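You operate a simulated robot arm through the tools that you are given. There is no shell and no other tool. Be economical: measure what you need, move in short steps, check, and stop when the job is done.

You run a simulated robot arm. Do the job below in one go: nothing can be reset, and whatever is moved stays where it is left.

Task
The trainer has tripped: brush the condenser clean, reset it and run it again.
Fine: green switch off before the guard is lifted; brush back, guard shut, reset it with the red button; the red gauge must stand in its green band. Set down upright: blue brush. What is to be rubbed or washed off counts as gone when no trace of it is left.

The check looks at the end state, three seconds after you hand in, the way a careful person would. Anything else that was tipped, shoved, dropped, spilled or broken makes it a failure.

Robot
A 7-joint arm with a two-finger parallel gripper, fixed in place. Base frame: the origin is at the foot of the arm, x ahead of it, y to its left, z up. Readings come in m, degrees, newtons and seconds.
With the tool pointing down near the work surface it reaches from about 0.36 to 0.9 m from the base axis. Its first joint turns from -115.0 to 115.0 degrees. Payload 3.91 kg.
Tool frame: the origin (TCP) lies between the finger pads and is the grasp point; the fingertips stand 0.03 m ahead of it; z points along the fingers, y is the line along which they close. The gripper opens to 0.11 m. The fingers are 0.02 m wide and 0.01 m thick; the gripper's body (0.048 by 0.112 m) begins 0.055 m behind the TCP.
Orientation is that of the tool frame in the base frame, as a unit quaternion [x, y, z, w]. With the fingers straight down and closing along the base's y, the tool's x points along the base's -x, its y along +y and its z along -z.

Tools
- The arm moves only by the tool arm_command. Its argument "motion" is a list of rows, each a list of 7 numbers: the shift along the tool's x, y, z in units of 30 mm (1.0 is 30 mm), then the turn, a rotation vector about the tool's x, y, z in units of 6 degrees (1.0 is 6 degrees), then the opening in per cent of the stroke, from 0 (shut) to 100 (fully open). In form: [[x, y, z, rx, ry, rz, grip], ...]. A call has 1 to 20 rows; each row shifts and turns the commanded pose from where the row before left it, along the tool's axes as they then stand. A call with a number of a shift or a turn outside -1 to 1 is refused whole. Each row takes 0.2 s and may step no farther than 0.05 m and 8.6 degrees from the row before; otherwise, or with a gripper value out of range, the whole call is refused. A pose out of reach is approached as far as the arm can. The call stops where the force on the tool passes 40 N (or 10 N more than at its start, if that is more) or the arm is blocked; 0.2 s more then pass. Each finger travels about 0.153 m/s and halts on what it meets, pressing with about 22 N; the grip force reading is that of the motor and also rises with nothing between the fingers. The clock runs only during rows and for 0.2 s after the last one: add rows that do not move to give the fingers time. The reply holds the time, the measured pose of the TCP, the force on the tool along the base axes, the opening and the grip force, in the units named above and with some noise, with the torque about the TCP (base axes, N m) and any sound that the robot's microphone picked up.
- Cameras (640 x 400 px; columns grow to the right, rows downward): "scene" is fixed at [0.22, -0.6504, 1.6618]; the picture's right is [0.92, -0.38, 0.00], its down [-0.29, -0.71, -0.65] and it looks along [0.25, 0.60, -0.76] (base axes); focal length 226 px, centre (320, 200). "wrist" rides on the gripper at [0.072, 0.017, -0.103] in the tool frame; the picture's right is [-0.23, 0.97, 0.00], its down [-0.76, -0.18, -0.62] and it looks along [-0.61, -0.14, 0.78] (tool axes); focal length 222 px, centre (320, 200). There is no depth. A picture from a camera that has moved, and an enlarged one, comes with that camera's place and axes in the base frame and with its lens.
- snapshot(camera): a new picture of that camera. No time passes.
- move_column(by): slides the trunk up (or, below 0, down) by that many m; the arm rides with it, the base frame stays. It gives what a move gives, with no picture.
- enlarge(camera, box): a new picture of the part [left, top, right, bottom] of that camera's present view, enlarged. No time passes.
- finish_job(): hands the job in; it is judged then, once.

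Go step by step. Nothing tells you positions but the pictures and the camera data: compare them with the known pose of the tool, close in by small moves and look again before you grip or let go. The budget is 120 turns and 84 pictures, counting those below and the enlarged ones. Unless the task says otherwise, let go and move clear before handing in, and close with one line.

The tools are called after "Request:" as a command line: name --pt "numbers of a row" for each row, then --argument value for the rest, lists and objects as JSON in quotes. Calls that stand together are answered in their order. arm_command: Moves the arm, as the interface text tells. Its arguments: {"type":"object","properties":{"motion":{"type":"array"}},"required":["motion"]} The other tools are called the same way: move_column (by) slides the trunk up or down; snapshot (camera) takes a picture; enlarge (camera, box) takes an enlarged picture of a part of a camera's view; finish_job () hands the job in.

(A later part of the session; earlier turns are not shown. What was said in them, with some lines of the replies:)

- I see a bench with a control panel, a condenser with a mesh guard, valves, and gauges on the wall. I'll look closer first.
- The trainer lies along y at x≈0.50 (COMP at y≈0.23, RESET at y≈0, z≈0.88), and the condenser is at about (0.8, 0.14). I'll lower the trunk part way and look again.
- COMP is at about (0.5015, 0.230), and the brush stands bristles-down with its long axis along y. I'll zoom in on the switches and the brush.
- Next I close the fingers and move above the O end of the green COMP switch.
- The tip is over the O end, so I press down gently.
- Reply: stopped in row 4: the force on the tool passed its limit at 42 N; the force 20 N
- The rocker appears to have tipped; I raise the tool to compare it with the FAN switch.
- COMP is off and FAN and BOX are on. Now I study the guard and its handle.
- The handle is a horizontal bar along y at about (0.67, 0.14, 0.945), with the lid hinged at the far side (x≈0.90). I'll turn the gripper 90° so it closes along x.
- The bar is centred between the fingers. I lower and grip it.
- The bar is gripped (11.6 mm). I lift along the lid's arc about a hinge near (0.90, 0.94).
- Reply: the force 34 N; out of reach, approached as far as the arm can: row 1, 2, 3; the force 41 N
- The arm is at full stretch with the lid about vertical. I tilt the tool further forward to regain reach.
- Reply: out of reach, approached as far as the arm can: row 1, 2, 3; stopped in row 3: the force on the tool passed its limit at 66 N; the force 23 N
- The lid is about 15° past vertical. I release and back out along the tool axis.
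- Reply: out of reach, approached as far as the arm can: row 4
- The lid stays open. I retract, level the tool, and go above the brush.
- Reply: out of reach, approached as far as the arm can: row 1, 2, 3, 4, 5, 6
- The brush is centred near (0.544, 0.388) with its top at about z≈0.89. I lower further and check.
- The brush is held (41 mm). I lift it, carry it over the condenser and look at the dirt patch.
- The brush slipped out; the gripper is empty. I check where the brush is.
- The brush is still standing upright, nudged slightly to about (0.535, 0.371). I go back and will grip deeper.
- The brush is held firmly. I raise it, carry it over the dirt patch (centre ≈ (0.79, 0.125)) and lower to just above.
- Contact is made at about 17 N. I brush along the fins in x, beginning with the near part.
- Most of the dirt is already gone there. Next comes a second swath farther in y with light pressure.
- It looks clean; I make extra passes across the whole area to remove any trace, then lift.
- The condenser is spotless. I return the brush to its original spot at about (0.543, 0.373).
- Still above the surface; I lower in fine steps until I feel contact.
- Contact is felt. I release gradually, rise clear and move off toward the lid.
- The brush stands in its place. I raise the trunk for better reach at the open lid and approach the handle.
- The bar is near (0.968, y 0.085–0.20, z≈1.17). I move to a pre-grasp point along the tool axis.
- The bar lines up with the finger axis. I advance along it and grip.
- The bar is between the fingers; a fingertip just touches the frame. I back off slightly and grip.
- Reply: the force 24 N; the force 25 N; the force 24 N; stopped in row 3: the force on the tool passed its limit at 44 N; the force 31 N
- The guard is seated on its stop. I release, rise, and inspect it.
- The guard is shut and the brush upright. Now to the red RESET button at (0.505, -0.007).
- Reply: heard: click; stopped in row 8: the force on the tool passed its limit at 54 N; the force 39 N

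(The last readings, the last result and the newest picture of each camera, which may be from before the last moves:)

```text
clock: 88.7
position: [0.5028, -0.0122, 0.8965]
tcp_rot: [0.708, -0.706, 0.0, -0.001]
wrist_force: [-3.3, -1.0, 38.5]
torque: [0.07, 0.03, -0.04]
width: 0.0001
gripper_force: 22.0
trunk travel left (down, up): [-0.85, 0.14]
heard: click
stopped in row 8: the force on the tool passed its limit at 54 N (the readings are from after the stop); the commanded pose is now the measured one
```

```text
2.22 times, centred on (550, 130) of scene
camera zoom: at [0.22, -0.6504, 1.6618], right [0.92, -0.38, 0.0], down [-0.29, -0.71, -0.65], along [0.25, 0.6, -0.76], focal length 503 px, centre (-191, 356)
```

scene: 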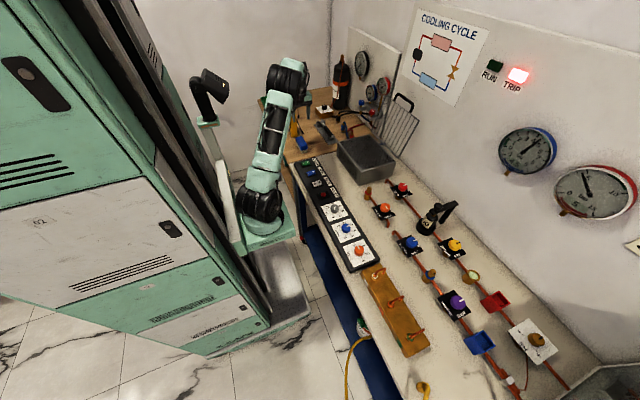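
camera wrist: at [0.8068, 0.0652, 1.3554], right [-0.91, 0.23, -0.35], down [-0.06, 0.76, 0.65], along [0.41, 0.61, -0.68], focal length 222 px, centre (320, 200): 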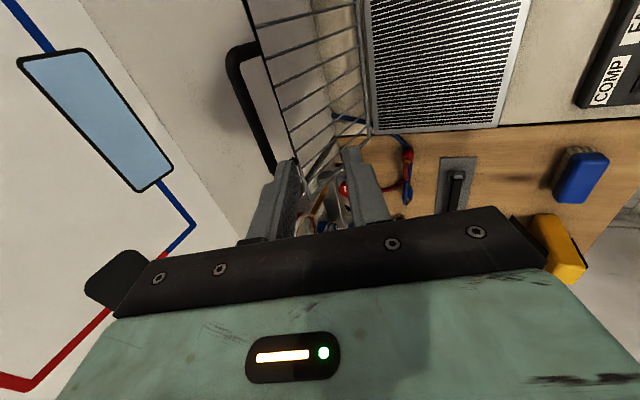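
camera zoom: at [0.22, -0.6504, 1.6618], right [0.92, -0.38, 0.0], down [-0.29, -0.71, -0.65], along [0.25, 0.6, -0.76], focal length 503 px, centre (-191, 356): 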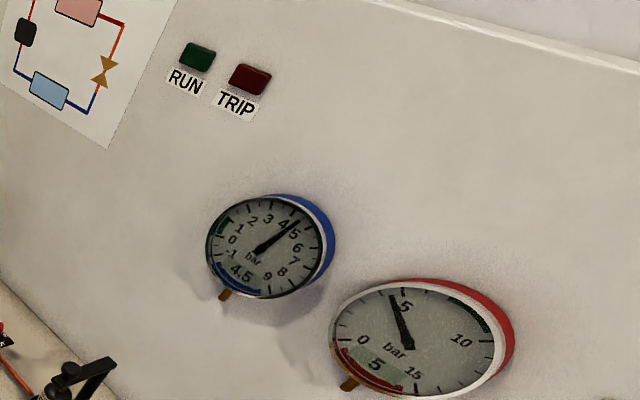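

TRIP is cleared with a click. Now I press the I end of COMP.

Request:
arm_command --pt "0 0 -0.7 0 0 0 0" --pt "0 0 -0.9 0 0 0 0" --pt "0 0 -0.4 0 0 0 0" --pt "-0.892 0.054 0 0 0 0 0" --pt "-0.892 0.054 0 0 0 0 0" --pt "-0.892 0.054 0 0 0 0 0" --pt "-0.892 0.054 0 0 0 0 0" --pt "-0.892 0.054 0 0 0 0 0" --pt "-0.892 0.054 0 0 0 0 0" --pt "-0.892 0.054 0 0 0 0 0" --pt "-0.892 0.054 0 0 0 0 0" --pt "-0.892 0.054 0 0 0 0 0" --pt "0 0 0.5 0 0 0 0" --pt "0 0 0.3 0 0 0 0" --pt "0 0 0 0 0 0 0"

Request:
enlarge --camera "wrist" --box '[240, 80, 400, 200]'

```text
clock: 91.9
position: [0.4898, 0.2283, 0.9302]
tcp_rot: [-0.707, 0.708, 0.0, 0.001]
wrist_force: [0.7, -0.1, 0.1]
torque: [0.02, 0.01, -0.01]
width: 0.0
gripper_force: 21.9
trunk travel left (down, up): [-0.85, 0.14]
```

```text
3.33 times, centred on (320, 140) of wrist
camera zoom: at [0.4716, 0.1553, 1.0334], right [-0.97, 0.23, 0.0], down [0.18, 0.76, 0.62], along [0.14, 0.61, -0.78], focal length 740 px, centre (320, 400)
```

zoom: 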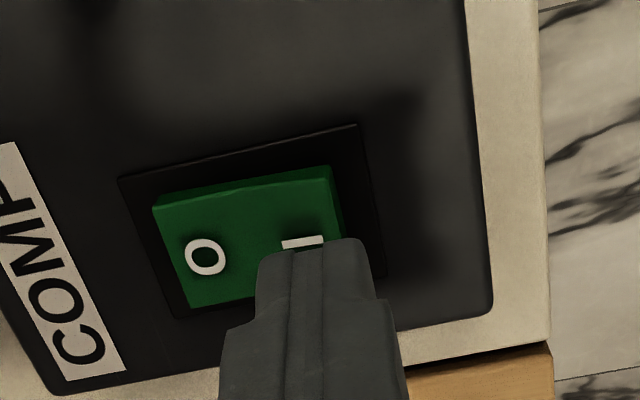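

Request:
arm_command --pt "0 0.04 0.3 0 0 0 0" --pt "0 0 0.2 0 0 0 0" --pt "0 0 0.15 0 0 0 0" --pt "0 0 0.12 0 0 0 0" --pt "0 0 0.12 0 0 0 0" --pt "0 0 0.12 0 0 0 0" --pt "0 0 0.1 0 0 0 0"

Request:
arm_command --pt "0 0 -0.5 0 0 0 0" --pt "0 0 -1 0 0 0 0" --pt "0 0 -1 0 0 0 0" --pt "0 0 0 0 0 0 0" --pt "0 0 0 0 0 0 0" --pt "0 0 0 0 0 0 0" --pt "0 0 0 0 0 0 0" --pt "0 0 0 0 0 0 0" --pt "0 0 0 0 0 0 0" --pt "0 0 0 0 0 0 0"

Request:
enlarge --camera "scene" --box '[460, 40, 640, 220]'

```text
clock: 93.3
position: [0.488, 0.2284, 0.9045]
tcp_rot: [0.707, -0.707, 0.001, -0.003]
wrist_force: [-7.2, -5.9, 28.2]
torque: [-0.23, -0.06, -0.06]
width: 0.0002
gripper_force: 22.0
trunk travel left (down, up): [-0.85, 0.14]
stopped in row 6: the force on the tool passed its limit at 48 N (the readings are from after the stop); the commanded pose is now the measured one
```

```text
clock: 95.5
position: [0.4882, 0.2294, 0.9781]
tcp_rot: [-0.707, 0.707, -0.001, 0.001]
wrist_force: [0.4, -0.5, 0.4]
torque: [-0.02, -0.01, 0.04]
width: 0.0
gripper_force: 22.1
trunk travel left (down, up): [-0.85, 0.14]
```

```text
2.22 times, centred on (550, 130) of scene
camera zoom: at [0.22, -0.6504, 1.6618], right [0.92, -0.38, 0.0], down [-0.29, -0.71, -0.65], along [0.25, 0.6, -0.76], focal length 503 px, centre (-191, 356)
```

zoom: 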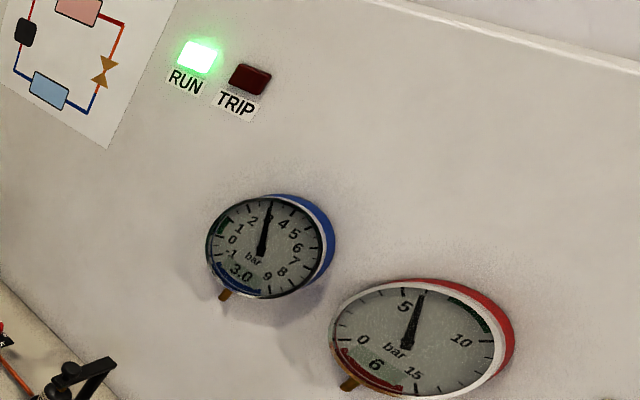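

RUN is lit and the pressures are moving. I wait for the gauge to settle.

Request:
arm_command --pt "0 0 0 0 0 0 0" --pt "0 0 0 0 0 0 0" --pt "0 0 0 0 0 0 0" --pt "0 0 0 0 0 0 0" --pt "0 0 0 0 0 0 0" --pt "0 0 0 0 0 0 0" --pt "0 0 0 0 0 0 0" --pt "0 0 0 0 0 0 0" --pt "0 0 0 0 0 0 0" --pt "0 0 0 0 0 0 0" --pt "0 0 0 0 0 0 0" --pt "0 0 0 0 0 0 0" --pt "0 0 0 0 0 0 0" --pt "0 0 0 0 0 0 0" --pt "0 0 0 0 0 0 0" --pt "0 0 0 0 0 0 0" --pt "0 0 0 0 0 0 0" --pt "0 0 0 0 0 0 0" --pt "0 0 0 0 0 0 0" --pt "0 0 0 0 0 0 0"

Request:
arm_command --pt "0 0 0 0 0 0 0" --pt "0 0 0 0 0 0 0" --pt "0 0 0 0 0 0 0" --pt "0 0 0 0 0 0 0" --pt "0 0 0 0 0 0 0" --pt "0 0 0 0 0 0 0" --pt "0 0 0 0 0 0 0" --pt "0 0 0 0 0 0 0" --pt "0 0 0 0 0 0 0" --pt "0 0 0 0 0 0 0" --pt "0 0 0 0 0 0 0" --pt "0 0 0 0 0 0 0" --pt "0 0 0 0 0 0 0" --pt "0 0 0 0 0 0 0" --pt "0 0 0 0 0 0 0" --pt "0 0 0 0 0 0 0" --pt "0 0 0 0 0 0 0" --pt "0 0 0 0 0 0 0" --pt "0 0 0 0 0 0 0" --pt "0 0 0 0 0 0 0"

Request:
enlarge --camera "scene" --box '[460, 40, 640, 220]'

```text
clock: 99.7
position: [0.4891, 0.228, 0.9774]
tcp_rot: [-0.707, 0.707, 0.0, 0.002]
wrist_force: [0.4, 0.2, -0.1]
torque: [-0.01, 0.02, -0.04]
width: 0.0
gripper_force: 21.8
trunk travel left (down, up): [-0.85, 0.14]
```

```text
clock: 103.9
position: [0.4887, 0.2286, 0.9783]
tcp_rot: [-0.707, 0.707, 0.0, 0.001]
wrist_force: [-0.4, 0.2, 0.5]
torque: [-0.04, 0.01, 0.01]
width: 0.0002
gripper_force: 22.1
trunk travel left (down, up): [-0.85, 0.14]
```

```text
2.22 times, centred on (550, 130) of scene
camera zoom: at [0.22, -0.6504, 1.6618], right [0.92, -0.38, 0.0], down [-0.29, -0.71, -0.65], along [0.25, 0.6, -0.76], focal length 503 px, centre (-191, 356)
```

zoom: 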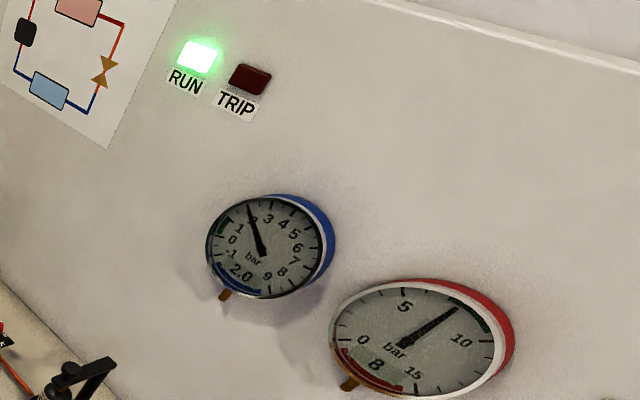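

The red gauge is rising into its band. I wait longer and check that it settles inside.

Request:
arm_command --pt "0 0 -1 0 0 0 0" --pt "0 0 -1 0 0 0 0" --pt "0 0 -1 0 0 0 0" --pt "0 0 0 0 0 0 0" --pt "0 0 0 0 0 0 0" --pt "0 0 0 0 0 0 0" --pt "0 0 0 0 0 0 0" --pt "0 0 0 0 0 0 0" --pt "0 0 0 0 0 0 0" --pt "0 0 0 0 0 0 0" --pt "0 0 0 0 0 0 0" --pt "0 0 0 0 0 0 0" --pt "0 0 0 0 0 0 0" --pt "0 0 0 0 0 0 0" --pt "0 0 0 0 0 0 0" --pt "0 0 0 0 0 0 0" --pt "0 0 0 0 0 0 0" --pt "0 0 0 0 0 0 0" --pt "0 0 0 0 0 0 0" --pt "0 0 0 0 0 0 0"

Request:
arm_command --pt "0 0 0 0 0 0 0" --pt "0 0 0 0 0 0 0" --pt "0 0 0 0 0 0 0" --pt "0 0 0 0 0 0 0" --pt "0 0 0 0 0 0 0" --pt "0 0 0 0 0 0 0" --pt "0 0 0 0 0 0 0" --pt "0 0 0 0 0 0 0" --pt "0 0 0 0 0 0 0" --pt "0 0 0 0 0 0 0" --pt "0 0 0 0 0 0 0" --pt "0 0 0 0 0 0 0" --pt "0 0 0 0 0 0 0" --pt "0 0 0 0 0 0 0" --pt "0 0 0 0 0 0 0" --pt "0 0 0 0 0 0 0" --pt "0 0 0 0 0 0 0" --pt "0 0 0 0 0 0 0" --pt "0 0 0 0 0 0 0" --pt "0 0 0 0 0 0 0"

Request:
enlarge --camera "scene" --box '[480, 110, 640, 220]'

```text
clock: 108.1
position: [0.4873, 0.2274, 1.0695]
tcp_rot: [0.707, -0.707, 0.0, -0.001]
wrist_force: [0.6, -1.0, 0.3]
torque: [0.01, -0.04, -0.01]
width: 0.0003
gripper_force: 22.1
trunk travel left (down, up): [-0.85, 0.14]
```

```text
clock: 112.3
position: [0.4883, 0.2287, 1.0684]
tcp_rot: [-0.707, 0.707, 0.0, 0.001]
wrist_force: [0.2, 0.6, 0.2]
torque: [0.0, -0.03, 0.0]
width: 0.0
gripper_force: 21.7
trunk travel left (down, up): [-0.85, 0.14]
```

```text
3.64 times, centred on (560, 165) of scene
camera zoom: at [0.22, -0.6504, 1.6618], right [0.92, -0.38, 0.0], down [-0.29, -0.71, -0.65], along [0.25, 0.6, -0.76], focal length 824 px, centre (-553, 327)
```

zoom: 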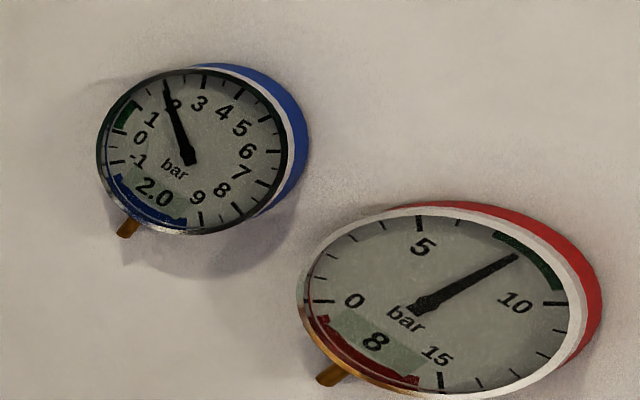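

The red needle stands inside the green band. I do a last check of stability and the whole scene.

Request:
arm_command --pt "0 0 0 0 0 0 0" --pt "0 0 0 0 0 0 0" --pt "0 0 0 0 0 0 0" --pt "0 0 0 0 0 0 0" --pt "0 0 0 0 0 0 0" --pt "0 0 0 0 0 0 0" --pt "0 0 0 0 0 0 0" --pt "0 0 0 0 0 0 0" --pt "0 0 0 0 0 0 0" --pt "0 0 0 0 0 0 0" --pt "0 0 0 0 0 0 0" --pt "0 0 0 0 0 0 0" --pt "0 0 0 0 0 0 0" --pt "0 0 0 0 0 0 0" --pt "0 0 0 0 0 0 0" --pt "0 0 0 0 0 0 0" --pt "0 0 0 0 0 0 0" --pt "0 0 0 0 0 0 0" --pt "0 0 0 0 0 0 0" --pt "0 0 0 0 0 0 0"

Request:
enlarge --camera "scene" --box '[480, 40, 640, 220]'

Request:
enlarge --camera "scene" --box '[260, 80, 420, 220]'

```text
clock: 116.5
position: [0.4878, 0.2275, 1.0687]
tcp_rot: [-0.707, 0.707, 0.0, 0.001]
wrist_force: [-0.8, 0.1, -0.4]
torque: [0.0, 0.02, 0.0]
width: 0.0
gripper_force: 21.7
trunk travel left (down, up): [-0.85, 0.14]
```

```text
2.22 times, centred on (560, 130) of scene
camera zoom: at [0.22, -0.6504, 1.6618], right [0.92, -0.38, 0.0], down [-0.29, -0.71, -0.65], along [0.25, 0.6, -0.76], focal length 503 px, centre (-213, 356)
```

zoom: 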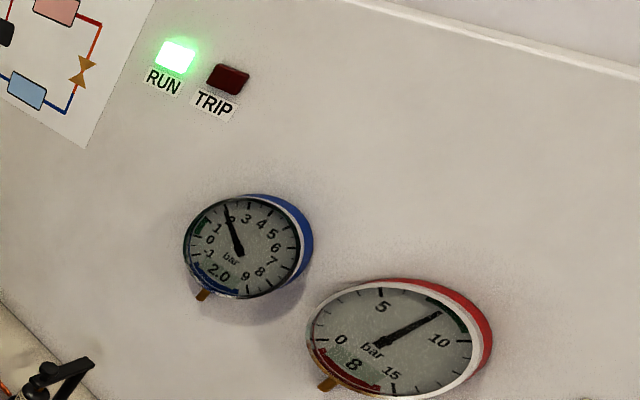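

```text
2.86 times, centred on (340, 150) of scene
camera zoom: at [0.22, -0.6504, 1.6618], right [0.92, -0.38, 0.0], down [-0.29, -0.71, -0.65], along [0.25, 0.6, -0.76], focal length 647 px, centre (263, 343)
```

zoom: 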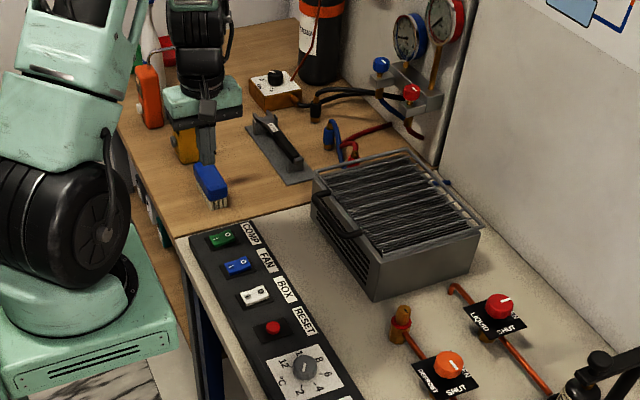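

Everything is in order: RUN is lit, the red gauge is steady in its band, the guard is shut, the brush is upright and the arm is clear. I'm handing in.

Request:
finish_job

```text
The job is handed in.
```

The condenser is brushed clean, and the trainer is reset and running with RUN lit and the red gauge steady at about 8 bar, inside its green band. COMP was off before I lifted the guard. The guard is shut again and the brush is upright at its original spot. The brush slipped from the gripper once early on but stayed upright on the bench.
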